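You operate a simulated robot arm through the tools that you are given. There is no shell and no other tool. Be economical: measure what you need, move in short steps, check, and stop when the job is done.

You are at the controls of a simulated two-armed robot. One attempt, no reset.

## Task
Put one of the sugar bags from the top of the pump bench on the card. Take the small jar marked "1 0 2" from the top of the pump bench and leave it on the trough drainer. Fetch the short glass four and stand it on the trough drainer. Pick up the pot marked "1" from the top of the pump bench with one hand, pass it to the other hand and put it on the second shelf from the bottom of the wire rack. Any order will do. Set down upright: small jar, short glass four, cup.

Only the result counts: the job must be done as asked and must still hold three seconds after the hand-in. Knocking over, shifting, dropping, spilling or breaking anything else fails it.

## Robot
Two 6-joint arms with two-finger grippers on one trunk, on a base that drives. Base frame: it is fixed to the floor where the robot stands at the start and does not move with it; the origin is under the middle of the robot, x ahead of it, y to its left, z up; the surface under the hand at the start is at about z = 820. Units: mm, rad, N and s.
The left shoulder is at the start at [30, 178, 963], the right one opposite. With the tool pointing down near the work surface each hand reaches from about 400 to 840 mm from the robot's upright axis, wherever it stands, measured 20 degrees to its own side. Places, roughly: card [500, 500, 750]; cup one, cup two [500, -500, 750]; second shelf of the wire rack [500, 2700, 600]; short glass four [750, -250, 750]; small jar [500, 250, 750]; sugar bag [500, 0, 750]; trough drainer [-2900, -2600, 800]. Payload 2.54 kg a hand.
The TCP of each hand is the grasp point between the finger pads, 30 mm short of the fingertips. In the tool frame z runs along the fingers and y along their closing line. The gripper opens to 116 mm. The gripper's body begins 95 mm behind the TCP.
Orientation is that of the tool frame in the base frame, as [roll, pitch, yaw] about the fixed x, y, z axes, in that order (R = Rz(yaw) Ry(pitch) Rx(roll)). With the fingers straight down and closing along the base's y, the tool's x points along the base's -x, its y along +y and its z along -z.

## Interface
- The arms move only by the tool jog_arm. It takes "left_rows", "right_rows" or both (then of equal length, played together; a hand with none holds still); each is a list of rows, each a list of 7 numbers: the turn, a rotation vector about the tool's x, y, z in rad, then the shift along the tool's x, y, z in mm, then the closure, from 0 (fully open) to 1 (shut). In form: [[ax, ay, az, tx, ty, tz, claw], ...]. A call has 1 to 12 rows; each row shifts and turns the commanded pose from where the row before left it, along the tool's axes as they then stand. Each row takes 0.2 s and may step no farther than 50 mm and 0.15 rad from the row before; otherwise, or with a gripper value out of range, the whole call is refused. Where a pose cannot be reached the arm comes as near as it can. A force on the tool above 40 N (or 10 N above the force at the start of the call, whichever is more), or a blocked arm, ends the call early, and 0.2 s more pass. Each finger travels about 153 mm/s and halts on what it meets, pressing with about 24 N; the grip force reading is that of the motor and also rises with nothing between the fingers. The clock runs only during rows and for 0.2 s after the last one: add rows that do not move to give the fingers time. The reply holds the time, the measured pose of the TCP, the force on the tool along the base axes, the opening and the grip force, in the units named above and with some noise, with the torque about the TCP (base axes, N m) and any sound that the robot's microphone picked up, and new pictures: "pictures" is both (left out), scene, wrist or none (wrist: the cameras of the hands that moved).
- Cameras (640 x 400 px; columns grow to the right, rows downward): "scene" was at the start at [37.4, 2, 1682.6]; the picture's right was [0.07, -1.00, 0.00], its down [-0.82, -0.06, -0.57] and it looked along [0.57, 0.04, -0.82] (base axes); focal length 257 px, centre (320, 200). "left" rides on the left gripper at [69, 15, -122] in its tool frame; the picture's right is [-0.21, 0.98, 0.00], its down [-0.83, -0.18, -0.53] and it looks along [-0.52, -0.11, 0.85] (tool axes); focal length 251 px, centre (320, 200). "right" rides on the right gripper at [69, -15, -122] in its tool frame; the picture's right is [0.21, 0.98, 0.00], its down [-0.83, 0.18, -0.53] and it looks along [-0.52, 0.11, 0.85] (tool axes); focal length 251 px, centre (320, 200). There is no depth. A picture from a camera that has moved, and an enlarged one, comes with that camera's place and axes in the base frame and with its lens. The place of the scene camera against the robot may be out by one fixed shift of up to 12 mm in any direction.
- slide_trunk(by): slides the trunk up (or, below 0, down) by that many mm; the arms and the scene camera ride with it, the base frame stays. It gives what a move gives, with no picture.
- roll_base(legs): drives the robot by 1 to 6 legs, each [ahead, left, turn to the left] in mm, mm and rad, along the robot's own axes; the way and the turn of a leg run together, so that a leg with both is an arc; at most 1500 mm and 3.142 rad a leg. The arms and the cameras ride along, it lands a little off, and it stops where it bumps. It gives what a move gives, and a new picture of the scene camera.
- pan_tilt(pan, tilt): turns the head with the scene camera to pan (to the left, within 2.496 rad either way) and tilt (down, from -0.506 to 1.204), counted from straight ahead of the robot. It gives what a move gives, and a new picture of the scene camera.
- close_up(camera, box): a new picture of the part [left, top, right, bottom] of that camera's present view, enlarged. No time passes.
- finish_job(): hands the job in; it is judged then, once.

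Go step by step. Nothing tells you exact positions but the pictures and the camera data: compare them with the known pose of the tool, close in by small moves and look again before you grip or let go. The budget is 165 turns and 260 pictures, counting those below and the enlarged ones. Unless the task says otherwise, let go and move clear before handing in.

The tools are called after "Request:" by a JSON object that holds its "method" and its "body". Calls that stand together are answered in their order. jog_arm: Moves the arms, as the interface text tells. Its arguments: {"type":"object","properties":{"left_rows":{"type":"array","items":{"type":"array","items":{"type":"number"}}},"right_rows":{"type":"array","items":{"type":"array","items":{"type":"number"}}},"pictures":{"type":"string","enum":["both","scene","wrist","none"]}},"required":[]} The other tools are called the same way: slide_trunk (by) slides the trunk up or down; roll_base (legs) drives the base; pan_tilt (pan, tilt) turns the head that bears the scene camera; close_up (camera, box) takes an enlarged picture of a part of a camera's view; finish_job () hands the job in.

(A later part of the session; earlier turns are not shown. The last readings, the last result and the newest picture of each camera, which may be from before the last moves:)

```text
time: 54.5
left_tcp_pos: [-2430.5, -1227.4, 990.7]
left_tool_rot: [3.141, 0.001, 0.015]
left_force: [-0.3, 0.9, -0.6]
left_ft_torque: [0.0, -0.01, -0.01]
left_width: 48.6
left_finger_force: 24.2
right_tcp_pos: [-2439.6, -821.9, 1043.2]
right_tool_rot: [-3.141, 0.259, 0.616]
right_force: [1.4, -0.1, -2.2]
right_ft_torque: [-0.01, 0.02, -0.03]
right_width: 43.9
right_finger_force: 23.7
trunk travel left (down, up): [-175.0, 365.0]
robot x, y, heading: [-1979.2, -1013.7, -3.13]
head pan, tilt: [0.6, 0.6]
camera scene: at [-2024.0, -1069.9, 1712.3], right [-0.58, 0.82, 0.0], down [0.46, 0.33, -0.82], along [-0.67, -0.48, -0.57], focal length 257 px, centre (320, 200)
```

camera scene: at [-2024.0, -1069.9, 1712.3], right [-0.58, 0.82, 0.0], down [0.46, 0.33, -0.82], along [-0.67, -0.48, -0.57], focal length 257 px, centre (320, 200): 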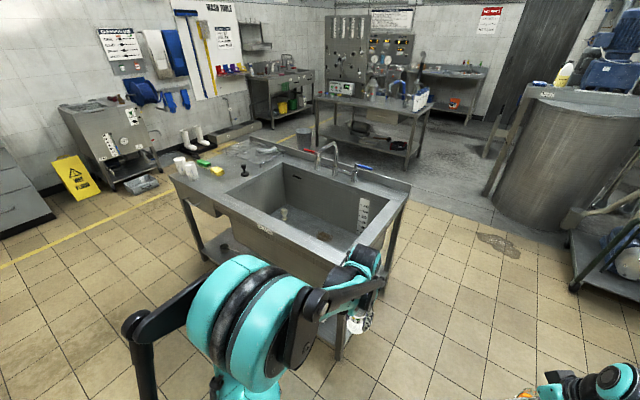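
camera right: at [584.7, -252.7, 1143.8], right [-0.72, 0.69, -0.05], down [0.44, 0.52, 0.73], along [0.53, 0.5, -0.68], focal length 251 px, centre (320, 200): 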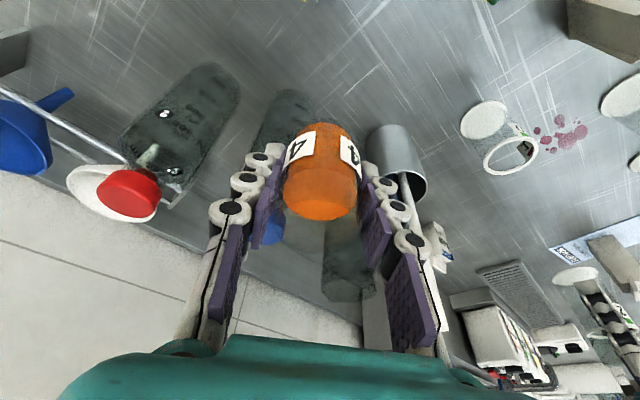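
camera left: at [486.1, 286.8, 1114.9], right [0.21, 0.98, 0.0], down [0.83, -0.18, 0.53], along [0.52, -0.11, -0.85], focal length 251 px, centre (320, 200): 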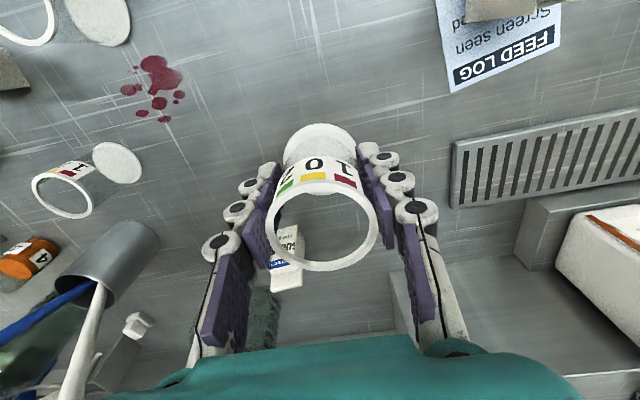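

Drainer is the flat left end of the trough table near y≈-2600. Slide left to face it.

Request:
{"method": "roll_base", "body": {"legs": [[0, 1480, 0]]}}

Request:
{"method": "pan_tilt", "body": {"pan": 0.0, "tilt": 0.8}}

```text
time: 61.8
left_tcp_pos: [-2414.8, -2696.7, 991.6]
left_tool_rot: [-3.141, 0.0, 0.01]
left_force: [0.0, 0.0, -1.5]
left_ft_torque: [0.02, -0.01, 0.03]
left_width: 48.4
left_finger_force: 23.4
right_tcp_pos: [-2418.6, -2292.6, 1041.8]
right_tool_rot: [-3.141, 0.259, 0.609]
right_force: [-0.7, -0.4, -1.1]
right_ft_torque: [-0.01, 0.01, -0.03]
right_width: 43.6
right_finger_force: 23.9
trunk travel left (down, up): [-175.0, 365.0]
robot x, y, heading: [-1959.8, -2487.4, -3.135]
head pan, tilt: [0.6, 0.6]
camera scene: at [-2005.4, -2542.8, 1712.3], right [-0.57, 0.82, 0.0], down [0.46, 0.32, -0.82], along [-0.68, -0.47, -0.57], focal length 257 px, centre (320, 200)
```

scene: 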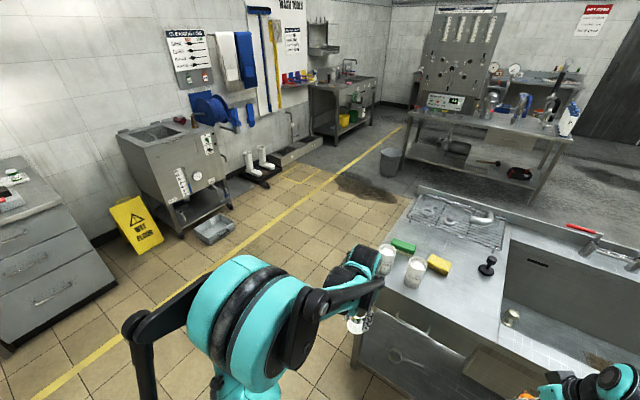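

```text
time: 62.8
left_tcp_pos: [-2414.3, -2697.3, 991.1]
left_tool_rot: [3.141, 0.0, 0.008]
left_force: [0.7, -0.3, -1.3]
left_ft_torque: [0.0, -0.05, -0.02]
left_width: 48.5
left_finger_force: 23.6
right_tcp_pos: [-2417.9, -2291.6, 1042.8]
right_tool_rot: [-3.141, 0.261, 0.609]
right_force: [-0.8, -0.6, -0.4]
right_ft_torque: [0.0, -0.02, 0.0]
right_width: 43.9
right_finger_force: 24.2
trunk travel left (down, up): [-175.0, 365.0]
robot x, y, heading: [-1960.8, -2490.4, -3.135]
head pan, tilt: [0.0, 0.799]
camera scene: at [-2013.6, -2492.6, 1695.5], right [-0.01, 1.0, 0.0], down [0.72, 0.01, -0.7], along [-0.7, -0.01, -0.72], focal length 257 px, centre (320, 200)
```

scene: 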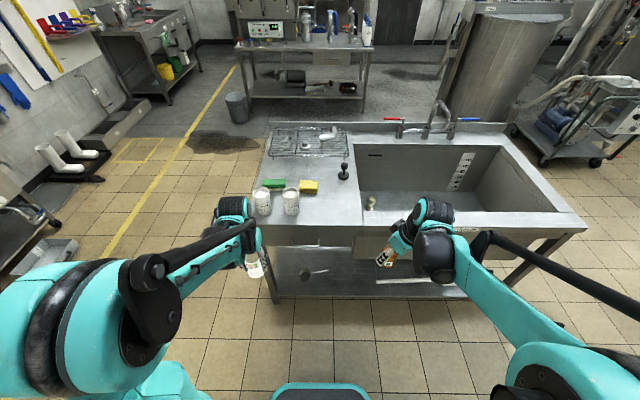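

Let me look closely at the drainer area.

Request:
{"method": "close_up", "body": {"camera": "scene", "box": [240, 110, 380, 240]}}

```text
3.08 times, centred on (310, 175) of scene
camera zoom: at [-2013.6, -2492.6, 1695.5], right [-0.01, 1.0, 0.0], down [0.72, 0.01, -0.7], along [-0.7, -0.01, -0.72], focal length 790 px, centre (351, 277)
```

zoom: 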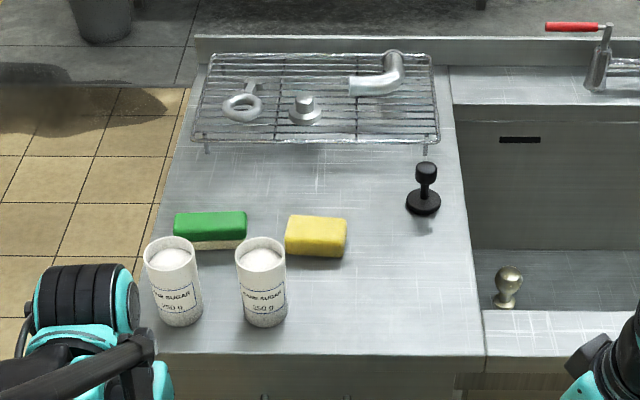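

The flat board left of the bowl is the drainer; free space is at its front right. Raise the trunk a bit and drive closer.

Request:
{"method": "slide_trunk", "body": {"by": 100}}

Request:
{"method": "roll_base", "body": {"legs": [[240, -50, 0]]}}

```text
time: 64.2
left_tcp_pos: [-2415.8, -2696.0, 1091.5]
left_tool_rot: [-3.14, 0.0, 0.008]
left_force: [0.3, -0.7, -1.3]
left_ft_torque: [-0.01, -0.05, 0.02]
left_width: 48.2
left_finger_force: 24.4
right_tcp_pos: [-2419.4, -2293.1, 1143.0]
right_tool_rot: [-3.141, 0.262, 0.61]
right_force: [0.3, -0.5, -0.7]
right_ft_torque: [-0.03, -0.02, 0.01]
right_width: 43.8
right_finger_force: 23.6
trunk travel left (down, up): [-275.0, 265.0]
robot x, y, heading: [-1960.1, -2487.3, -3.13]
head pan, tilt: [0.0, 0.799]
```

```text
time: 66.0
left_tcp_pos: [-2656.1, -2649.0, 1090.5]
left_tool_rot: [3.141, 0.0, 0.01]
left_force: [0.2, 0.3, -0.3]
left_ft_torque: [-0.01, -0.01, -0.01]
left_width: 48.4
left_finger_force: 23.8
right_tcp_pos: [-2659.5, -2244.1, 1142.1]
right_tool_rot: [3.141, 0.26, 0.609]
right_force: [-0.2, 0.3, -1.6]
right_ft_torque: [0.0, -0.03, 0.02]
right_width: 44.0
right_finger_force: 23.7
trunk travel left (down, up): [-275.0, 265.0]
robot x, y, heading: [-2197.7, -2441.4, -3.126]
head pan, tilt: [0.0, 0.799]
camera scene: at [-2255.2, -2444.9, 1795.4], right [-0.01, 1.0, 0.0], down [0.72, 0.01, -0.7], along [-0.7, -0.01, -0.72], focal length 257 px, centre (320, 200)
```

scene: 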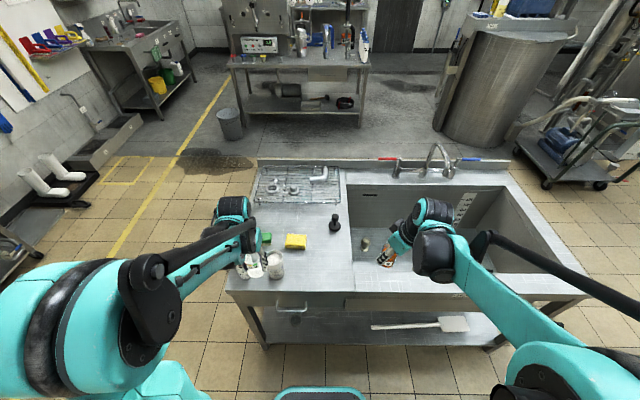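

Board surface ≈ z 845. Move the jar over the free front area.

Request:
{"method": "jog_arm", "body": {"left_rows": [[0, 0, 0, -12, -16, 0, 1], [0, 0, 0, -22, -30, 10, 1], [0, 0, 0, -22, -30, 20, 1], [0, 0, 0, -22, -30, 20, 1], [0, 0, 0, -18, -25, 20, 1], [0, 0, 0, -10, -13, 10, 1], [0, 0, 0, 0, 0, 0, 1]], "pictures": "both"}}

```text
time: 67.6
left_tcp_pos: [-2762.3, -2505.3, 1012.2]
left_tool_rot: [-3.141, -0.001, 0.01]
left_force: [-0.3, -0.2, -0.9]
left_ft_torque: [0.02, 0.02, 0.0]
left_width: 48.3
left_finger_force: 24.0
right_tcp_pos: [-2658.2, -2243.8, 1142.6]
right_tool_rot: [3.141, 0.26, 0.608]
right_force: [0.7, -1.1, -1.4]
right_ft_torque: [0.01, -0.02, -0.01]
right_width: 43.7
right_finger_force: 23.6
trunk travel left (down, up): [-275.0, 265.0]
robot x, y, heading: [-2200.2, -2441.1, -3.131]
head pan, tilt: [0.0, 0.799]
camera scene: at [-2253.9, -2445.2, 1795.5], right [-0.01, 1.0, 0.0], down [0.72, 0.01, -0.7], along [-0.7, -0.01, -0.72], focal length 257 px, centre (320, 200)
camera left: at [-2694.1, -2521.3, 1134.4], right [-0.2, -0.98, 0.0], down [-0.83, 0.17, 0.53], along [-0.52, 0.11, -0.85], focal length 251 px, centre (320, 200)
```

scene: 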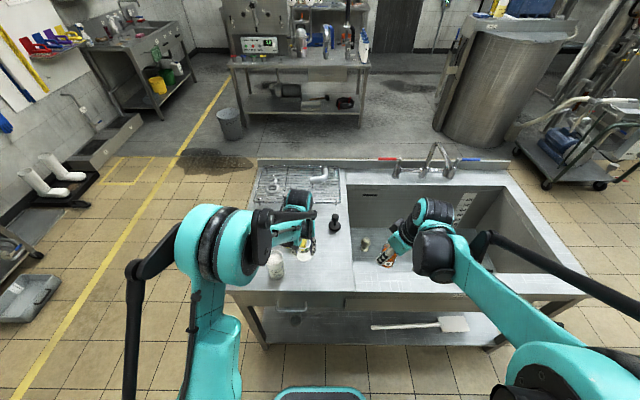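
left: 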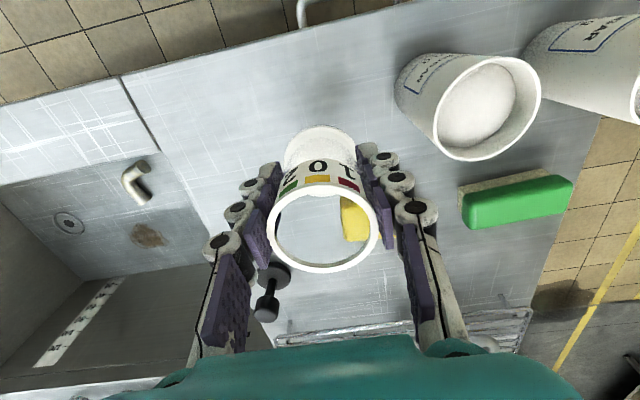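

Clear spot. Lower the jar stepwise.

Request:
{"method": "jog_arm", "body": {"left_rows": [[0, 0, 0, 0, 0, 15, 1], [0, 0, 0, 0, 0, 25, 1], [0, 0, 0, 0, 0, 25, 1], [0, 0, 0, 0, 0, 20, 1], [0, 0, 0, 0, 0, 10, 1], [0, 0, 0, 0, 0, 5, 1], [0, 0, 0, 0, 0, 3, 1]], "pictures": "wrist"}}

```text
time: 69.2
left_tcp_pos: [-2762.9, -2506.0, 909.0]
left_tool_rot: [-3.14, -0.002, 0.009]
left_force: [0.4, 0.3, -0.9]
left_ft_torque: [-0.01, -0.02, 0.04]
left_width: 48.2
left_finger_force: 23.8
right_tcp_pos: [-2659.7, -2245.2, 1142.2]
right_tool_rot: [3.14, 0.261, 0.61]
right_force: [0.7, -0.3, -1.4]
right_ft_torque: [0.05, -0.02, 0.02]
right_width: 43.6
right_finger_force: 24.0
trunk travel left (down, up): [-275.0, 265.0]
robot x, y, heading: [-2200.5, -2440.4, -3.13]
head pan, tilt: [0.0, 0.799]
camera left: at [-2694.3, -2521.9, 1031.3], right [-0.2, -0.98, 0.0], down [-0.83, 0.17, 0.53], along [-0.52, 0.11, -0.85], focal length 251 px, centre (320, 200)
```

left: 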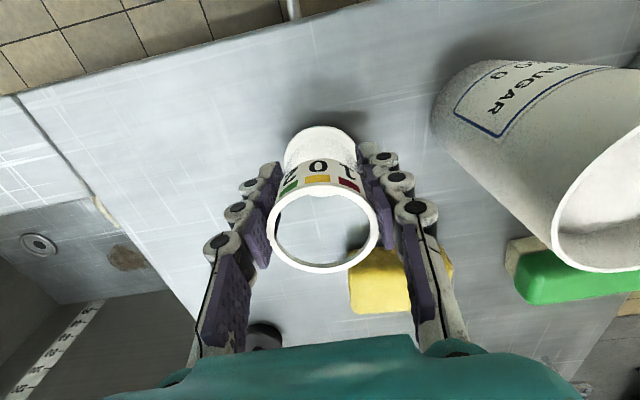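

Request:
{"method": "jog_arm", "body": {"left_rows": [[0, 0, 0, 0, 0, 3, 1], [0, 0, 0, 0, 0, 3, 1], [0, 0, 0, 0, 0, 3, 1], [0, 0, 0, 0, 0, 2, 1], [0, 0, 0, 0, 0, 2, 1]], "pictures": "none"}}

```text
time: 70.4
left_tcp_pos: [-2761.4, -2504.5, 895.7]
left_tool_rot: [3.141, 0.001, 0.01]
left_force: [-0.9, 0.5, 20.6]
left_ft_torque: [0.02, 0.15, 0.13]
left_width: 48.6
left_finger_force: 24.3
right_tcp_pos: [-2657.8, -2243.8, 1143.5]
right_tool_rot: [3.141, 0.263, 0.609]
right_force: [-0.3, 0.3, -1.8]
right_ft_torque: [-0.03, 0.01, -0.02]
right_width: 44.2
right_finger_force: 24.0
trunk travel left (down, up): [-275.0, 265.0]
robot x, y, heading: [-2199.4, -2437.8, -3.131]
head pan, tilt: [0.0, 0.799]
```

Contact felt. Ease 1 mm, open part-way and rise.

Request:
{"method": "jog_arm", "body": {"left_rows": [[0, 0, 0, 0, 0, -1, 1], [0, 0, 0, 0, 0, 0, 0.5], [0, 0, 0, 0, 0, 0, 0.3], [0, 0, 0, 0, 0, 0, 0.3], [0, 0, 0, 0, 0, -30, 0.3], [0, 0, 0, 0, 0, -45, 0.3], [0, 0, 0, 0, 0, -45, 0.3], [0, 0, 0, 0, 0, -45, 0.3]], "pictures": "wrist"}}

```text
time: 72.2
left_tcp_pos: [-2760.9, -2507.0, 1063.3]
left_tool_rot: [3.14, 0.0, 0.01]
left_force: [1.0, -0.4, -0.3]
left_ft_torque: [0.05, 0.01, 0.01]
left_width: 81.3
left_finger_force: 0.0
right_tcp_pos: [-2657.9, -2244.2, 1143.9]
right_tool_rot: [-3.141, 0.26, 0.609]
right_force: [0.4, -1.0, -1.7]
right_ft_torque: [-0.04, 0.03, 0.02]
right_width: 43.9
right_finger_force: 23.9
trunk travel left (down, up): [-275.0, 265.0]
robot x, y, heading: [-2200.4, -2440.6, -3.131]
head pan, tilt: [0.0, 0.799]
camera left: at [-2692.9, -2522.3, 1186.0], right [-0.2, -0.98, 0.0], down [-0.83, 0.17, 0.53], along [-0.52, 0.11, -0.85], focal length 251 px, centre (320, 200)
```

left: 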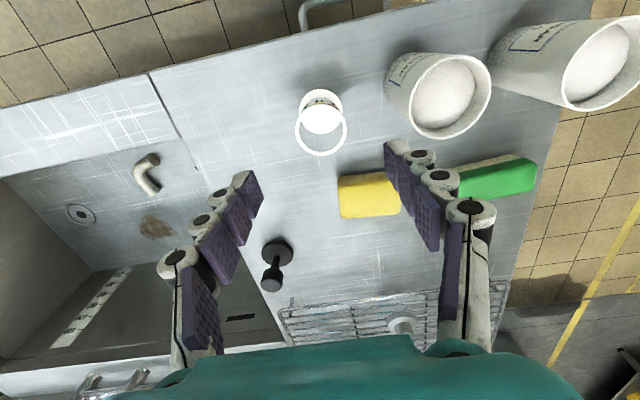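

Jar 102 stands on the drainer. Clear the left hand, then bring glass four over the board.

Request:
{"method": "jog_arm", "body": {"left_rows": [[0, 0, 0, 25, 25, 0, 0.3], [0, 0, 0, 25, 30, 0, 0.3], [0, 0, 0, 25, 30, 0, 0.3], [0, 0, 0, 25, 30, 0, 0.3], [0, 0, 0, 25, 30, 0, 0.3], [0, 0, 0, 0, 0, 0, 0.3], [0, 0, 0, 0, 0, 0, 0.3], [0, 0, 0, 0, 0, 0, 0.3], [0, 0, 0, 0, 0, 0, 0.3], [0, 0, 0, 0, 0, 0, 0.3], [0, 0, 0, 0, 0, 0, 0.3]], "right_rows": [[0, 0, 0, 0, 0, 0, 1], [0, 0, 0, 0, 0, 0, 1], [0, 0, 0, 0, 0, 0, 1], [0, 0, 0, -10, 3.7, 9.6, 1], [0, 0, 0, -20, 7.4, 19.2, 1], [0, 0, 0, -25, 9.2, 24, 1], [0, 0, 0, -25, 9.2, 24, 1], [0, 0, 0, -25, 9.2, 24, 1], [0, 0, 0, -25, 9.2, 24, 1], [0, 0, 0, -13, 4.8, 12.5, 1], [0, 0, 0, -6.4, 2.6, 5.9, 1]], "pictures": "both"}}

```text
time: 74.6
left_tcp_pos: [-2636.1, -2649.9, 1061.4]
left_tool_rot: [-3.141, 0.001, 0.009]
left_force: [0.1, 0.8, 0.3]
left_ft_torque: [0.06, 0.01, 0.03]
left_width: 81.3
left_finger_force: 0.1
right_tcp_pos: [-2776.6, -2393.2, 1042.4]
right_tool_rot: [-3.141, 0.259, 0.609]
right_force: [-0.6, 0.3, -0.1]
right_ft_torque: [-0.04, -0.06, 0.03]
right_width: 44.0
right_finger_force: 24.3
trunk travel left (down, up): [-275.0, 265.0]
robot x, y, heading: [-2197.8, -2445.5, -3.13]
head pan, tilt: [0.0, 0.799]
camera scene: at [-2254.7, -2445.5, 1795.4], right [-0.01, 1.0, 0.0], down [0.72, 0.01, -0.7], along [-0.7, -0.01, -0.72], focal length 257 px, centre (320, 200)
camera right: at [-2705.6, -2324.4, 1143.5], right [0.73, -0.68, -0.05], down [-0.44, -0.53, 0.73], along [-0.53, -0.51, -0.68], focal length 251 px, centre (320, 200)
camera left: at [-2567.9, -2665.4, 1184.7], right [-0.2, -0.98, 0.0], down [-0.83, 0.17, 0.53], along [-0.52, 0.11, -0.85], focal length 251 px, centre (320, 200)
```

scene: 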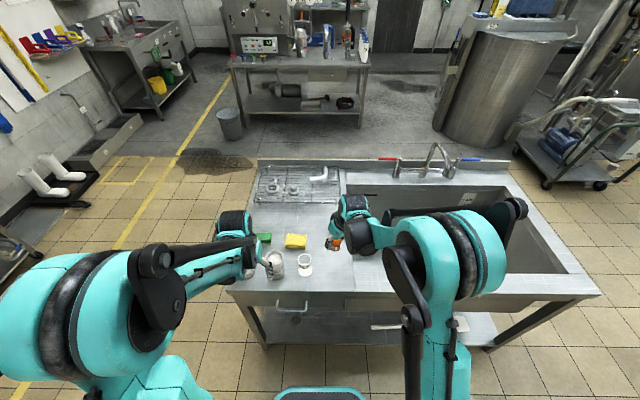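
right: 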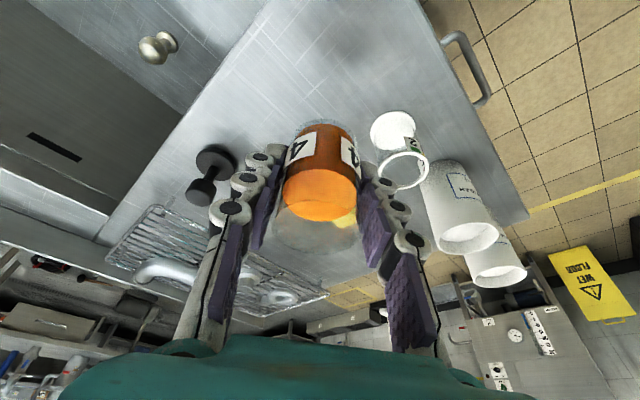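
left: 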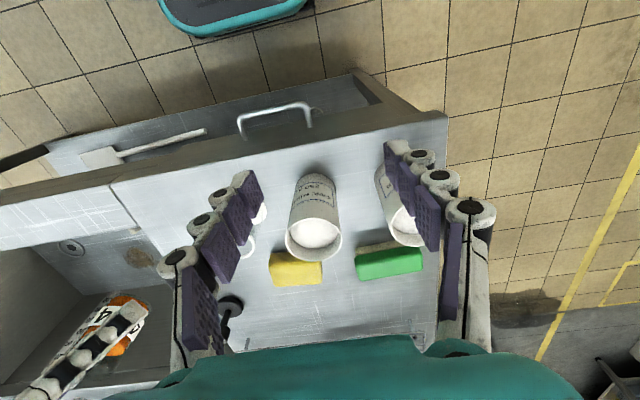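

Clear. Lower the glass gently.

Request:
{"method": "jog_arm", "body": {"right_rows": [[0, 0, 0, 2.6, 0, 9.7, 1], [0, 0, 0, 5.1, 0, 19.3, 1], [0, 0, 0, 6.4, 0, 24.2, 1], [0, 0, 0, 6.4, 0, 24.2, 1], [0, 0, 0, 6.4, 0, 24.2, 1], [0, 0, 0, 5.1, 0, 19.3, 1], [0, 0, 0, 3.9, 0, 14.5, 1], [0, 0, 0, 1.8, 0, 6.7, 1], [0, 0, 0, 0.8, 0, 2.9, 1], [0, 0, 0, 0.5, 0, 1.9, 1], [0, 0, 0, 0, 0, 0, 1]], "pictures": "wrist"}}

```text
time: 77.0
left_tcp_pos: [-2635.1, -2650.3, 1062.6]
left_tool_rot: [-3.141, 0.0, 0.01]
left_force: [-0.2, 1.1, -0.4]
left_ft_torque: [0.02, -0.01, -0.03]
left_width: 81.0
left_finger_force: 0.1
right_tcp_pos: [-2775.4, -2394.8, 891.6]
right_tool_rot: [3.142, 0.262, 0.61]
right_force: [-6.3, -0.5, 20.9]
right_ft_torque: [-0.06, 0.35, 0.02]
right_width: 43.9
right_finger_force: 24.1
trunk travel left (down, up): [-275.0, 265.0]
robot x, y, heading: [-2196.0, -2440.2, -3.134]
head pan, tilt: [0.0, 0.799]
camera right: at [-2704.5, -2324.6, 992.8], right [0.73, -0.68, -0.06], down [-0.44, -0.53, 0.73], along [-0.53, -0.51, -0.68], focal length 251 px, centre (320, 200)
```

right: 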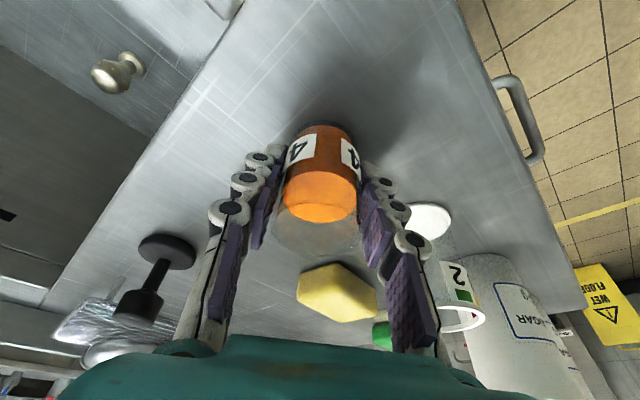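

Contact at z 891.6. Ease, open, and back out along the fingers' axis.

Request:
{"method": "jog_arm", "body": {"right_rows": [[0, 0, 0, -0.4, 0, -1.4, 1], [0, 0, 0, 0, 0, 0, 0.57], [0, 0, 0, 0, 0, 0, 0.45], [0, 0, 0, 0, 0, 0, 0.35], [0, 0, 0, 0, 0, 0, 0.35], [0, 0, 0, 0, 0, -25, 0.35], [0, 0, 0, 0, 0, -40, 0.35], [0, 0, 0, 0, 0, -45, 0.35], [0, 0, 0, 0, 0, -45, 0.35]], "pictures": "wrist"}}

```text
time: 79.0
left_tcp_pos: [-2635.3, -2649.9, 1062.1]
left_tool_rot: [-3.14, 0.002, 0.011]
left_force: [0.3, 0.1, 0.3]
left_ft_torque: [0.0, 0.01, -0.04]
left_width: 81.1
left_finger_force: 0.0
right_tcp_pos: [-2742.4, -2371.0, 1043.7]
right_tool_rot: [3.139, 0.261, 0.611]
right_force: [0.4, -0.6, 0.4]
right_ft_torque: [0.01, 0.0, -0.01]
right_width: 75.6
right_finger_force: 0.0
trunk travel left (down, up): [-275.0, 265.0]
robot x, y, heading: [-2195.9, -2439.7, -3.134]
head pan, tilt: [0.0, 0.799]
camera right: at [-2671.3, -2300.2, 1144.6], right [0.73, -0.68, -0.06], down [-0.44, -0.53, 0.73], along [-0.53, -0.51, -0.68], focal length 251 px, centre (320, 200)
```

right: 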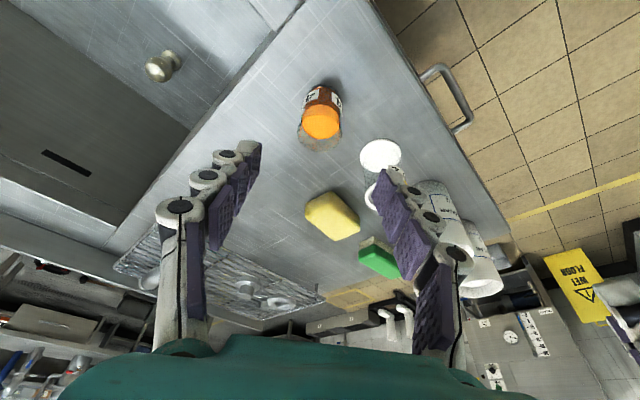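

Both items are on the drainer. Retract the right hand, straighten it, and drive back to the bench.

Request:
{"method": "jog_arm", "body": {"right_rows": [[0, 0, 0, 29, -11, -8, 0.3], [0, 0, 0, 29, -11, -8, 0.3], [0, 0, 0, 29, -11, -8, 0.3], [0, 0, 0, 29, -11, -8, 0.3], [0, 0, 0, 29, -11, -8, 0.3], [0, 0.13, 0, 0, 0, 0, 0.3], [0, 0.13, 0, 0, 0, 0, 0.3], [0, 0, 0.15, 0, 0, 0, 0.3], [0, 0, 0.15, 0, 0, 0, 0], [0, 0, 0.15, 0, 0, 0, 0], [0, 0, 0.15, 0, 0, 0, 0]], "pictures": "scene"}}

Request:
{"method": "roll_base", "body": {"legs": [[-240, 0, 0], [0, -1440, 0], [0, -1000, 0], [-1360, 0, 0], [0, 0, 3.14], [450, 0, 0]]}}

```text
time: 81.4
left_tcp_pos: [-2635.5, -2649.8, 1060.9]
left_tool_rot: [-3.142, 0.001, 0.01]
left_force: [0.0, 0.0, -0.1]
left_ft_torque: [-0.02, 0.03, -0.04]
left_width: 81.4
left_finger_force: 0.0
right_tcp_pos: [-2650.8, -2238.8, 1043.5]
right_tool_rot: [-3.141, -0.003, 0.006]
right_force: [-0.5, 0.3, -0.4]
right_ft_torque: [0.05, -0.01, 0.02]
right_width: 116.1
right_finger_force: 0.0
trunk travel left (down, up): [-275.0, 265.0]
robot x, y, heading: [-2197.3, -2445.2, -3.133]
head pan, tilt: [0.0, 0.799]
camera scene: at [-2254.1, -2445.3, 1795.4], right [-0.01, 1.0, 0.0], down [0.72, 0.01, -0.7], along [-0.7, -0.01, -0.72], focal length 257 px, centre (320, 200)
```

scene: 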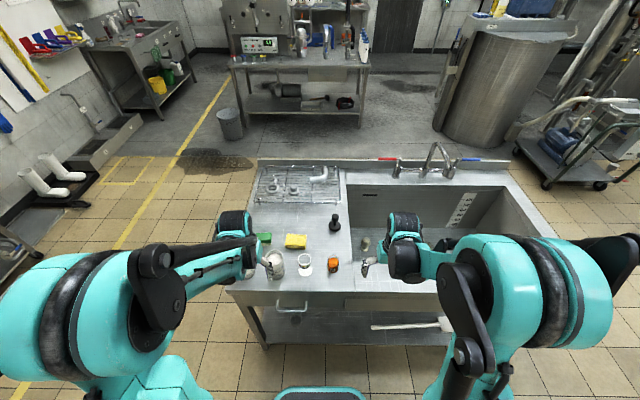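

```text
time: 110.7
left_tcp_pos: [249.1, 221.1, 1060.6]
left_tool_rot: [3.141, 0.001, -3.127]
left_force: [0.2, -0.1, -0.5]
left_ft_torque: [-0.01, -0.01, 0.01]
left_width: 81.1
left_finger_force: 0.1
right_tcp_pos: [267.5, -187.9, 1043.9]
right_tool_rot: [-3.141, 0.002, -3.125]
right_force: [0.9, 0.1, 0.1]
right_ft_torque: [0.02, 0.02, 0.0]
right_width: 115.9
right_finger_force: 0.1
trunk travel left (down, up): [-275.0, 265.0]
robot x, y, heading: [-189.5, 13.3, 0.018]
head pan, tilt: [0.0, 0.799]
camera scene: at [-139.5, 7.7, 1795.4], right [0.02, -1.0, 0.0], down [-0.72, -0.01, -0.7], along [0.7, 0.01, -0.72], focal length 257 px, centre (320, 200)
```

scene: 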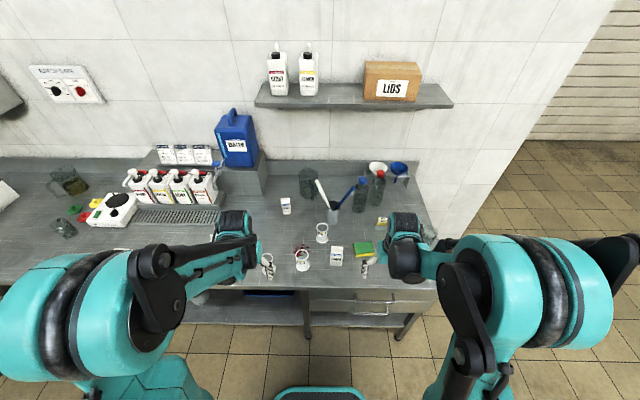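

Back near the bench. Look at the wire rack from here to plan the shelf placement.

Request:
{"method": "pan_tilt", "body": {"pan": 1.3, "tilt": 0.3}}

Request:
{"method": "close_up", "body": {"camera": "scene", "box": [240, 100, 400, 220]}}

```text
time: 112.1
left_tcp_pos: [248.2, 220.3, 1061.0]
left_tool_rot: [-3.14, -0.001, -3.126]
left_force: [0.0, -0.1, 1.1]
left_ft_torque: [-0.01, -0.02, 0.01]
left_width: 80.8
left_finger_force: 0.2
right_tcp_pos: [266.7, -188.7, 1043.9]
right_tool_rot: [3.141, 0.0, -3.127]
right_force: [0.2, -0.1, -0.3]
right_ft_torque: [0.02, -0.01, -0.01]
right_width: 115.8
right_finger_force: 0.1
trunk travel left (down, up): [-275.0, 265.0]
robot x, y, heading: [-186.1, 7.9, 0.012]
head pan, tilt: [1.3, 0.3]
camera scene: at [-197.4, 96.8, 1839.8], right [0.97, -0.25, 0.0], down [-0.07, -0.29, -0.96], along [0.24, 0.92, -0.3], focal length 257 px, centre (320, 200)
```

scene: 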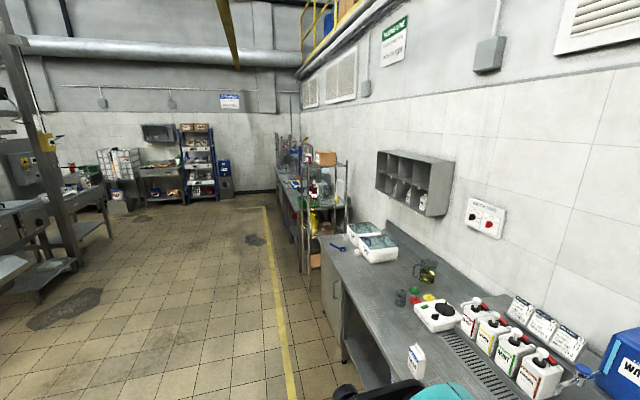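

```text
3.33 times, centred on (320, 160) of scene
camera zoom: at [-197.4, 96.8, 1839.8], right [0.97, -0.25, 0.0], down [-0.07, -0.29, -0.96], along [0.24, 0.92, -0.3], focal length 856 px, centre (320, 333)
```

zoom: 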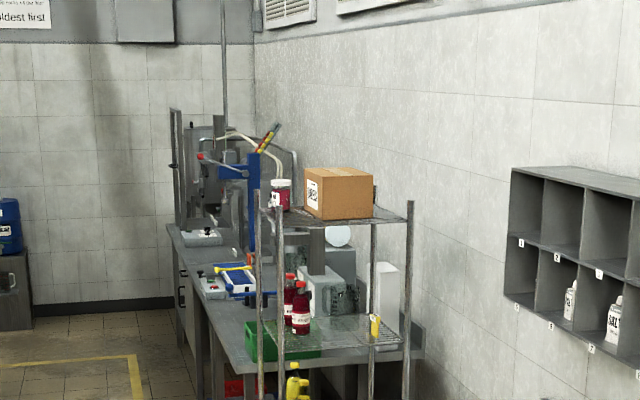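

I'll preview the rack up close before the handover, since the shelf gap determines the hand orientation.

Request:
{"method": "roll_base", "body": {"legs": [[-250, 0, 0], [0, 1350, 0], [0, 1320, 0]]}}

Request:
{"method": "pan_tilt", "body": {"pan": 0.0, "tilt": 0.5}}

```text
time: 126.5
left_tcp_pos: [-60.0, 2866.2, 1062.2]
left_tool_rot: [-3.141, 0.001, -3.119]
left_force: [-0.3, -0.6, -0.5]
left_ft_torque: [0.0, -0.01, -0.03]
left_width: 81.1
left_finger_force: 0.1
right_tcp_pos: [-39.3, 2457.5, 1043.3]
right_tool_rot: [3.14, 0.0, -3.12]
right_force: [-0.2, 0.4, -0.4]
right_ft_torque: [-0.01, -0.04, -0.01]
right_width: 115.8
right_finger_force: 0.0
trunk travel left (down, up): [-275.0, 265.0]
robot x, y, heading: [-497.0, 2650.2, 0.02]
head pan, tilt: [1.3, 0.3]
camera scene: at [-505.4, 2739.2, 1839.8], right [0.97, -0.24, 0.0], down [-0.07, -0.29, -0.96], along [0.23, 0.93, -0.3], focal length 257 px, centre (320, 200)
```

scene: 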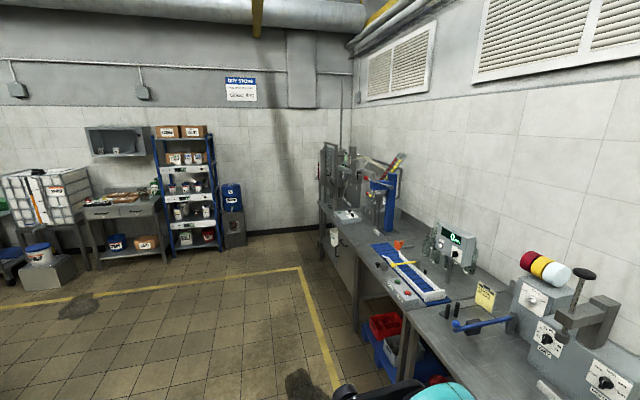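

```text
time: 127.9
left_tcp_pos: [-60.3, 2864.9, 1063.0]
left_tool_rot: [3.141, 0.0, -3.12]
left_force: [-0.4, 0.0, 0.4]
left_ft_torque: [-0.02, 0.0, -0.02]
left_width: 81.3
left_finger_force: 0.1
right_tcp_pos: [-39.8, 2456.5, 1043.7]
right_tool_rot: [-3.141, -0.002, -3.118]
right_force: [-0.8, -0.3, 0.9]
right_ft_torque: [-0.03, 0.04, 0.0]
right_width: 116.0
right_finger_force: 0.1
trunk travel left (down, up): [-275.0, 265.0]
robot x, y, heading: [-492.1, 2649.5, 0.02]
head pan, tilt: [0.0, 0.499]
camera scene: at [-437.3, 2650.5, 1821.4], right [0.02, -1.0, 0.0], down [-0.48, -0.01, -0.88], along [0.88, 0.02, -0.48], focal length 257 px, centre (320, 200)
```

scene: 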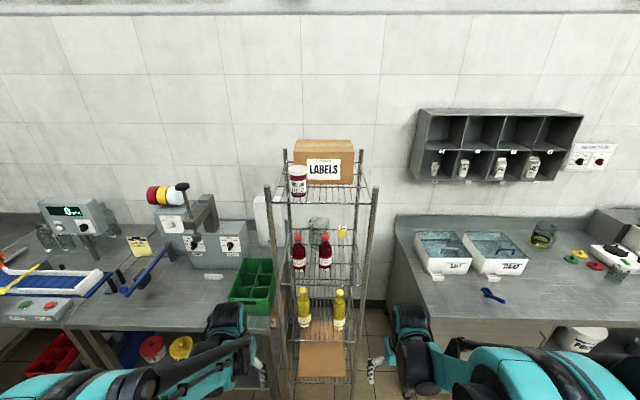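

Request:
{"method": "pan_tilt", "body": {"pan": 0.0, "tilt": 0.85}}

Request:
{"method": "close_up", "body": {"camera": "scene", "box": [240, 60, 400, 260]}}

```text
time: 128.8
left_tcp_pos: [-59.8, 2865.2, 1061.4]
left_tool_rot: [3.141, 0.0, -3.118]
left_force: [-0.4, -0.3, -0.2]
left_ft_torque: [0.02, 0.02, 0.05]
left_width: 81.4
left_finger_force: 0.0
right_tcp_pos: [-39.0, 2454.4, 1043.0]
right_tool_rot: [3.141, -0.001, -3.119]
right_force: [-0.1, 0.0, -0.4]
right_ft_torque: [-0.04, -0.03, 0.01]
right_width: 115.9
right_finger_force: 0.1
trunk travel left (down, up): [-275.0, 265.0]
robot x, y, heading: [-495.2, 2650.7, 0.02]
head pan, tilt: [0.0, 0.85]
camera scene: at [-450.1, 2650.1, 1791.5], right [0.02, -1.0, 0.0], down [-0.75, -0.02, -0.66], along [0.66, 0.02, -0.75], focal length 257 px, centre (320, 200)
```

scene: 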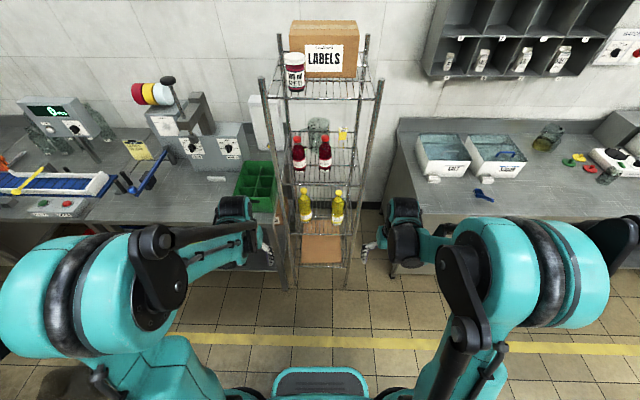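

```text
2.00 times, centred on (320, 160) of scene
camera zoom: at [-450.1, 2650.1, 1791.5], right [0.02, -1.0, 0.0], down [-0.75, -0.02, -0.66], along [0.66, 0.02, -0.75], focal length 514 px, centre (320, 280)
```

zoom: 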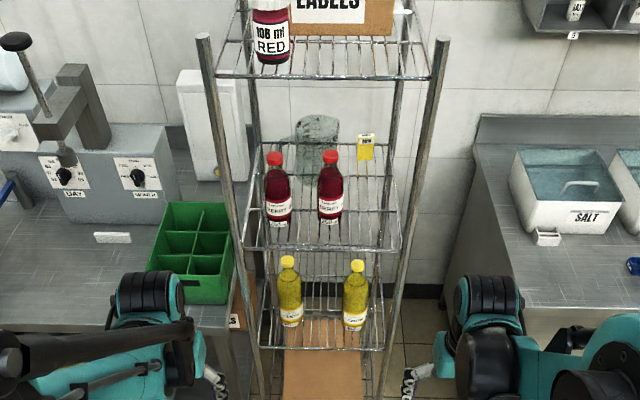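

Shelf spacing is ~365 mm; second shelf ≈ z 678 with two yellow bottles in front. Lower the trunk for a better look into that shelf.

Request:
{"method": "slide_trunk", "body": {"by": -270}}

Request:
{"method": "pan_tilt", "body": {"pan": 0.0, "tilt": 0.75}}

Request:
{"method": "close_up", "body": {"camera": "scene", "box": [260, 120, 380, 260]}}

```text
time: 131.5
left_tcp_pos: [-60.9, 2865.7, 792.7]
left_tool_rot: [3.141, 0.001, -3.119]
left_force: [0.2, 0.7, 0.4]
left_ft_torque: [0.01, -0.01, -0.01]
left_width: 81.1
left_finger_force: 0.0
right_tcp_pos: [-39.5, 2455.7, 772.5]
right_tool_rot: [3.141, -0.001, -3.118]
right_force: [0.3, 0.3, -0.5]
right_ft_torque: [0.0, 0.0, 0.02]
right_width: 116.1
right_finger_force: 0.0
trunk travel left (down, up): [-5.0, 535.0]
robot x, y, heading: [-494.5, 2653.3, 0.024]
head pan, tilt: [0.0, 0.85]
```

```text
time: 132.2
left_tcp_pos: [-60.4, 2865.2, 791.7]
left_tool_rot: [-3.141, 0.001, -3.12]
left_force: [-0.6, 0.4, 0.8]
left_ft_torque: [-0.01, 0.0, 0.01]
left_width: 81.2
left_finger_force: 0.1
right_tcp_pos: [-38.2, 2456.2, 772.8]
right_tool_rot: [-3.142, 0.001, -3.119]
right_force: [-0.1, 0.7, -0.1]
right_ft_torque: [0.01, 0.02, 0.02]
right_width: 115.8
right_finger_force: 0.0
trunk travel left (down, up): [-5.0, 535.0]
robot x, y, heading: [-492.2, 2651.5, 0.019]
head pan, tilt: [0.0, 0.75]
camera scene: at [-445.5, 2650.2, 1529.4], right [0.02, -1.0, 0.0], down [-0.68, -0.02, -0.73], along [0.73, 0.02, -0.68], focal length 257 px, centre (320, 200)
```

scene: 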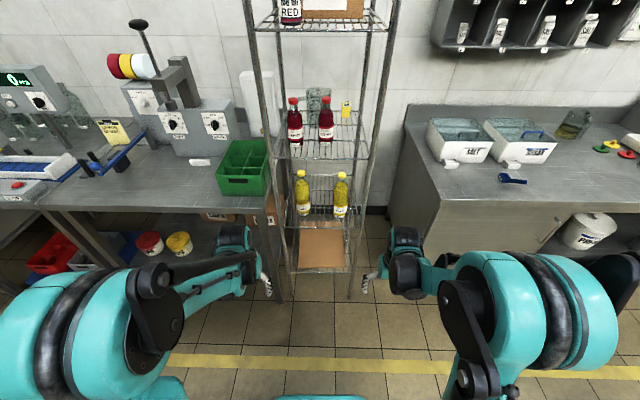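

```text
2.86 times, centred on (320, 190) of scene
camera zoom: at [-445.5, 2650.2, 1529.4], right [0.02, -1.0, 0.0], down [-0.68, -0.02, -0.73], along [0.73, 0.02, -0.68], focal length 734 px, centre (320, 229)
```

zoom: 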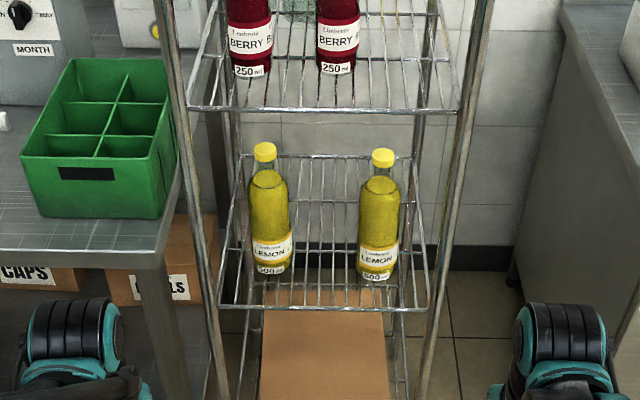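

Shelf 2: z≈695–700, x 283–650, y 2508–2817, bottles at about (370, 2747) and (370, 2581); I can stand the pot at the front centre (~[330, 2664]). Back to the bench for the pot.

Request:
{"method": "slide_trunk", "body": {"by": 270}}

Request:
{"method": "roll_base", "body": {"legs": [[0, -1400, 0], [0, -1430, -0.02], [400, 0, 0]]}}

Request:
{"method": "pan_tilt", "body": {"pan": -0.3, "tilt": 0.9}}

```text
time: 134.9
left_tcp_pos: [-59.2, 2865.4, 1060.6]
left_tool_rot: [3.14, -0.001, -3.119]
left_force: [0.3, -0.6, 0.0]
left_ft_torque: [0.01, -0.03, 0.0]
left_width: 81.3
left_finger_force: 0.1
right_tcp_pos: [-39.7, 2456.7, 1042.4]
right_tool_rot: [-3.141, 0.0, -3.119]
right_force: [-0.2, 0.8, 0.7]
right_ft_torque: [-0.03, 0.0, -0.02]
right_width: 115.8
right_finger_force: 0.0
trunk travel left (down, up): [-275.0, 265.0]
robot x, y, heading: [-491.7, 2653.4, 0.025]
head pan, tilt: [0.0, 0.75]
```

```text
time: 150.8
left_tcp_pos: [365.0, 2.9, 1061.5]
left_tool_rot: [-3.139, 0.0, 3.13]
left_force: [0.5, -0.2, 0.4]
left_ft_torque: [0.02, 0.02, 0.01]
left_width: 81.4
left_finger_force: 0.0
right_tcp_pos: [371.0, -405.6, 1043.5]
right_tool_rot: [3.141, 0.0, 3.13]
right_force: [0.5, 0.2, -0.1]
right_ft_torque: [-0.01, 0.0, -0.03]
right_width: 115.5
right_finger_force: 0.0
trunk travel left (down, up): [-275.0, 265.0]
robot x, y, heading: [-78.6, -194.1, -0.013]
head pan, tilt: [0.0, 0.75]
camera scene: at [-27.4, -198.1, 1799.4], right [-0.01, -1.0, 0.0], down [-0.68, 0.01, -0.73], along [0.73, -0.01, -0.68], focal length 257 px, centre (320, 200)
```

scene: 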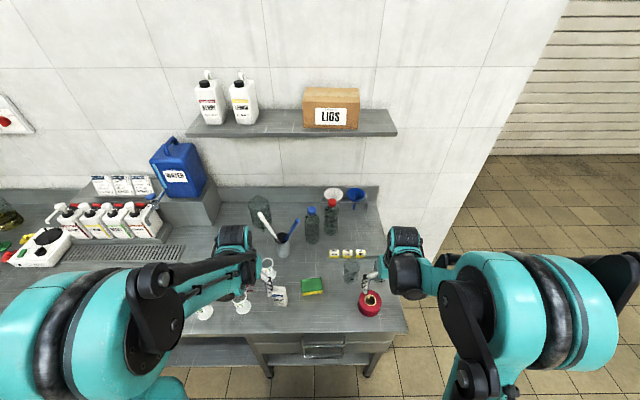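

```text
time: 151.6
left_tcp_pos: [365.1, 4.0, 1061.2]
left_tool_rot: [3.14, -0.001, 3.13]
left_force: [0.1, 0.1, -0.4]
left_ft_torque: [0.0, 0.0, 0.01]
left_width: 81.4
left_finger_force: 0.0
right_tcp_pos: [370.3, -406.1, 1043.6]
right_tool_rot: [-3.141, -0.001, 3.129]
right_force: [-0.2, 0.7, -0.2]
right_ft_torque: [0.02, 0.01, 0.01]
right_width: 115.8
right_finger_force: 0.1
trunk travel left (down, up): [-275.0, 265.0]
robot x, y, heading: [-76.9, -192.5, -0.01]
head pan, tilt: [-0.3, 0.901]
camera scene: at [-39.7, -220.2, 1787.6], right [-0.31, -0.95, 0.0], down [-0.75, 0.24, -0.62], along [0.59, -0.19, -0.78], focal length 257 px, centre (320, 200)
```

scene: 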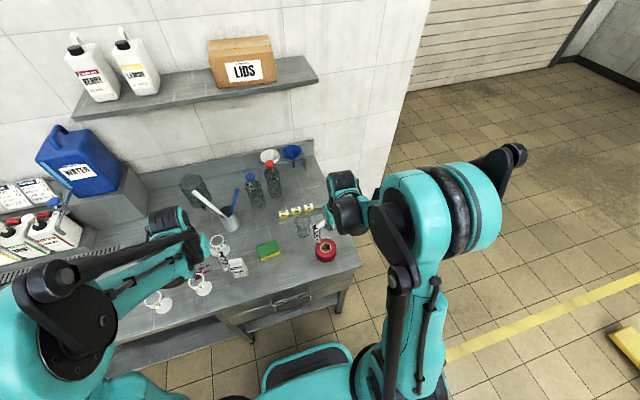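

Move the right hand to view cup 1.

Request:
{"method": "jog_arm", "body": {"right_rows": [[0, 0, 0, -33, 22, -13, 0], [0, 0, 0, -33, 22, -12, 0], [0, 0, 0, -33, 22, -12, 0]], "pictures": "wrist"}}

Request:
{"method": "close_up", "body": {"camera": "right", "box": [170, 30, 410, 180]}}

```text
time: 152.4
left_tcp_pos: [365.6, 4.4, 1059.8]
left_tool_rot: [-3.141, -0.001, 3.128]
left_force: [0.1, -0.8, -0.1]
left_ft_torque: [-0.03, 0.03, 0.02]
left_width: 80.8
left_finger_force: 0.1
right_tcp_pos: [472.7, -339.9, 1080.0]
right_tool_rot: [3.141, -0.001, 3.13]
right_force: [0.2, 0.5, 0.0]
right_ft_torque: [0.01, -0.01, 0.0]
right_width: 116.0
right_finger_force: 0.0
trunk travel left (down, up): [-275.0, 265.0]
robot x, y, heading: [-76.3, -194.9, -0.014]
head pan, tilt: [-0.3, 0.901]
camera right: at [402.0, -353.7, 1203.0], right [-0.2, 0.98, 0.0], down [0.83, 0.17, 0.53], along [0.52, 0.11, -0.85], focal length 251 px, centre (320, 200)
```

right: 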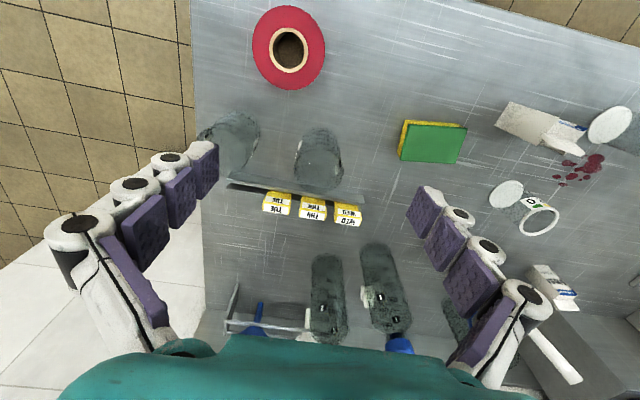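

```text
2.67 times, centred on (290, 105) of right
camera zoom: at [402.0, -353.7, 1203.0], right [-0.2, 0.98, 0.0], down [0.83, 0.17, 0.53], along [0.52, 0.11, -0.85], focal length 670 px, centre (400, 453)
```

zoom: 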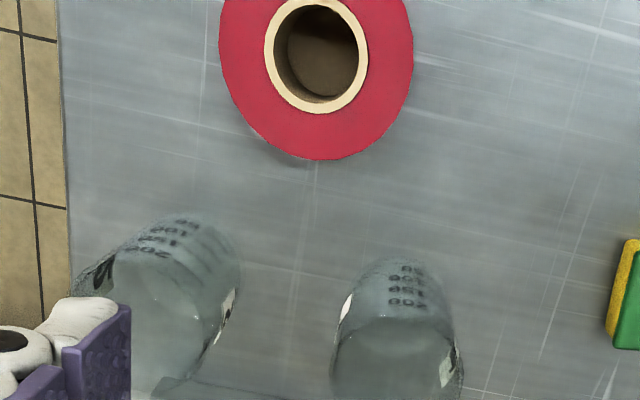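

Cup 1 ≈ [537,-331]. Move over it for measurement.

Request:
{"method": "jog_arm", "body": {"right_rows": [[0, 0, 0, -22, 3, 20, 0], [0, 0, 0, -22, 3, 20, 0], [0, 0, 0, -20, 3, 20, 0]], "pictures": "wrist"}}

Request:
{"method": "close_up", "body": {"camera": "right", "box": [190, 50, 430, 200]}}

```text
time: 153.2
left_tcp_pos: [365.8, 2.8, 1061.8]
left_tool_rot: [-3.141, -0.001, 3.132]
left_force: [0.1, 0.6, -0.7]
left_ft_torque: [-0.02, 0.04, -0.02]
left_width: 81.3
left_finger_force: 0.1
right_tcp_pos: [535.5, -333.7, 1018.8]
right_tool_rot: [-3.141, -0.001, 3.129]
right_force: [0.9, 0.2, 0.6]
right_ft_torque: [-0.01, 0.04, -0.01]
right_width: 115.9
right_finger_force: 0.0
trunk travel left (down, up): [-275.0, 265.0]
robot x, y, heading: [-76.7, -196.0, -0.011]
head pan, tilt: [-0.3, 0.901]
camera right: at [465.4, -347.0, 1142.5], right [-0.2, 0.98, 0.0], down [0.83, 0.17, 0.53], along [0.52, 0.11, -0.85], focal length 251 px, centre (320, 200)
```

right: 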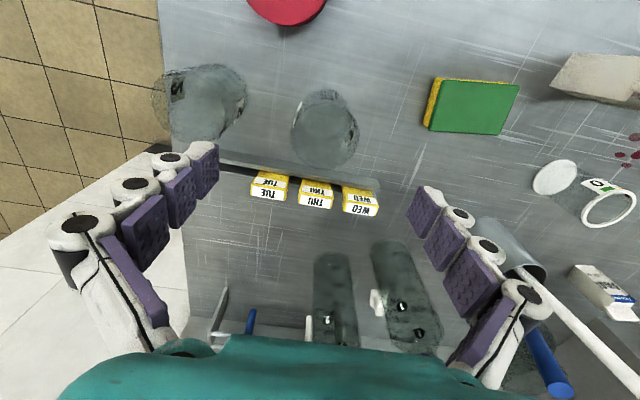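

```text
2.67 times, centred on (310, 125) of right
camera zoom: at [465.4, -347.0, 1142.5], right [-0.2, 0.98, 0.0], down [0.83, 0.17, 0.53], along [0.52, 0.11, -0.85], focal length 670 px, centre (347, 400)
```

zoom: 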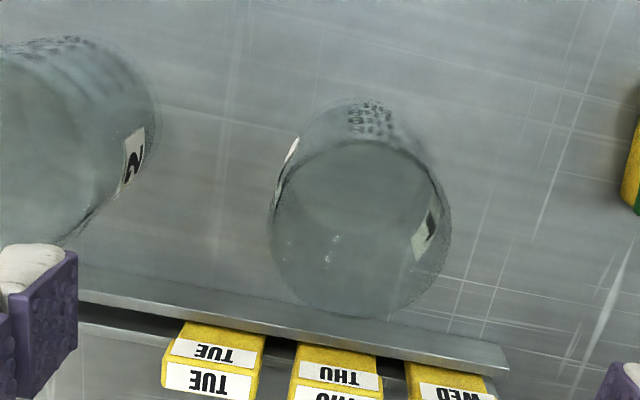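

Cup 1: axis ≈ [539,-329], rim z≈902, Ø≈66. Before lifting it I'll test the left hand's horizontal (fingers forward) pose needed for the shelf.

Request:
{"method": "jog_arm", "body": {"left_rows": [[0, 0, 0, -40, 0, -10, 0.3], [0, 0, 0, -40, 0, -10, 0.3], [0, 0, 0, -40, 0, -10, 0.3], [0, -0.15, 0, 0, 0, 0, 0], [0, -0.15, 0, 0, 0, 0, 0], [0, -0.15, 0, 0, 0, 0, 0], [0, -0.15, 0, 0, 0, 0, 0], [0, -0.15, 0, 0, 0, 0, 0], [0, -0.15, 0, 0, 0, 0, 0], [0, -0.15, 0, 0, 0, 0, 0], [0, -0.15, 0, 0, 0, 0, 0], [0, -0.15, 0, 0, 0, 0, 0]], "pictures": "scene"}}

```text
time: 155.8
left_tcp_pos: [523.4, 5.2, 1172.8]
left_tool_rot: [-3.14, 1.347, 3.131]
left_force: [0.4, 0.8, 0.3]
left_ft_torque: [0.01, -0.01, -0.02]
left_width: 115.9
left_finger_force: 0.1
left hand out of reach, approached as far as the arm can: row 10, 11, 12
right_tcp_pos: [534.5, -334.1, 1019.4]
right_tool_rot: [-3.14, 0.001, 3.129]
right_force: [-0.2, 0.4, 0.2]
right_ft_torque: [0.0, 0.02, -0.02]
right_width: 116.1
right_finger_force: 0.1
trunk travel left (down, up): [-275.0, 265.0]
robot x, y, heading: [-79.0, -195.4, -0.008]
head pan, tilt: [-0.3, 0.901]
camera scene: at [-38.4, -220.1, 1787.5], right [-0.31, -0.95, 0.0], down [-0.75, 0.24, -0.62], along [0.59, -0.19, -0.78], focal length 257 px, centre (320, 200)
```

scene: 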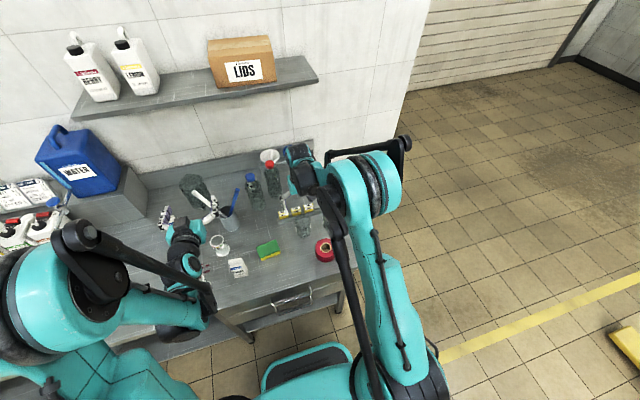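

Left can do roughly 50–75° tilt, enough for the shelf. Now pick cup 1 high with the right hand: descend first.

Request:
{"method": "jog_arm", "body": {"right_rows": [[0, 0, 0, -4, 5, 20, 0.2], [0, 0, 0, 0, 0, 30, 0.2], [0, 0, 0, 0, 0, 30, 0.2]], "pictures": "wrist"}}

Request:
{"method": "close_up", "body": {"camera": "right", "box": [230, 80, 430, 220]}}

```text
time: 156.6
left_tcp_pos: [523.2, 4.7, 1171.9]
left_tool_rot: [-3.141, 1.345, 3.131]
left_force: [0.8, 0.3, -0.1]
left_ft_torque: [0.0, 0.01, -0.04]
left_width: 115.8
left_finger_force: 0.1
right_tcp_pos: [539.3, -327.6, 939.1]
right_tool_rot: [3.139, 0.0, 3.128]
right_force: [0.3, 0.2, -1.0]
right_ft_torque: [0.0, -0.01, 0.0]
right_width: 92.5
right_finger_force: 0.0
trunk travel left (down, up): [-275.0, 265.0]
robot x, y, heading: [-77.3, -194.1, -0.015]
head pan, tilt: [-0.3, 0.901]
camera right: at [468.8, -341.2, 1062.8], right [-0.2, 0.98, 0.0], down [0.83, 0.17, 0.53], along [0.52, 0.11, -0.85], focal length 251 px, centre (320, 200)
```

right: 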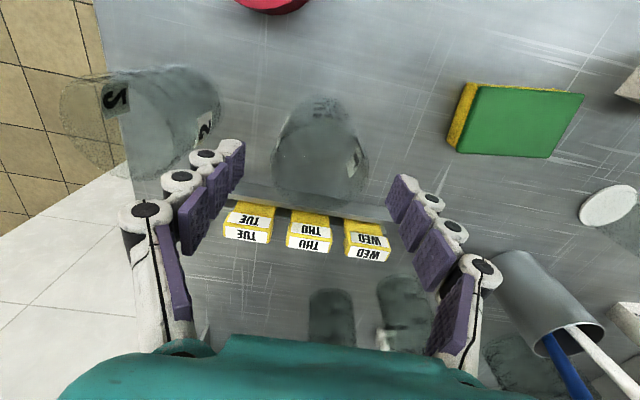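

```text
2.86 times, centred on (330, 150) of right
camera zoom: at [468.8, -341.2, 1062.8], right [-0.2, 0.98, 0.0], down [0.83, 0.17, 0.53], along [0.52, 0.11, -0.85], focal length 718 px, centre (291, 343)
```

zoom: 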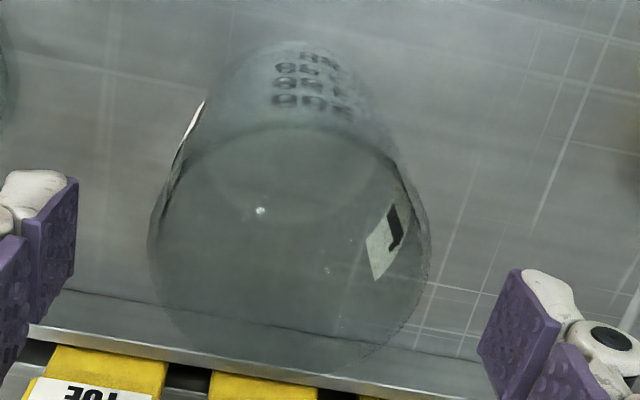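

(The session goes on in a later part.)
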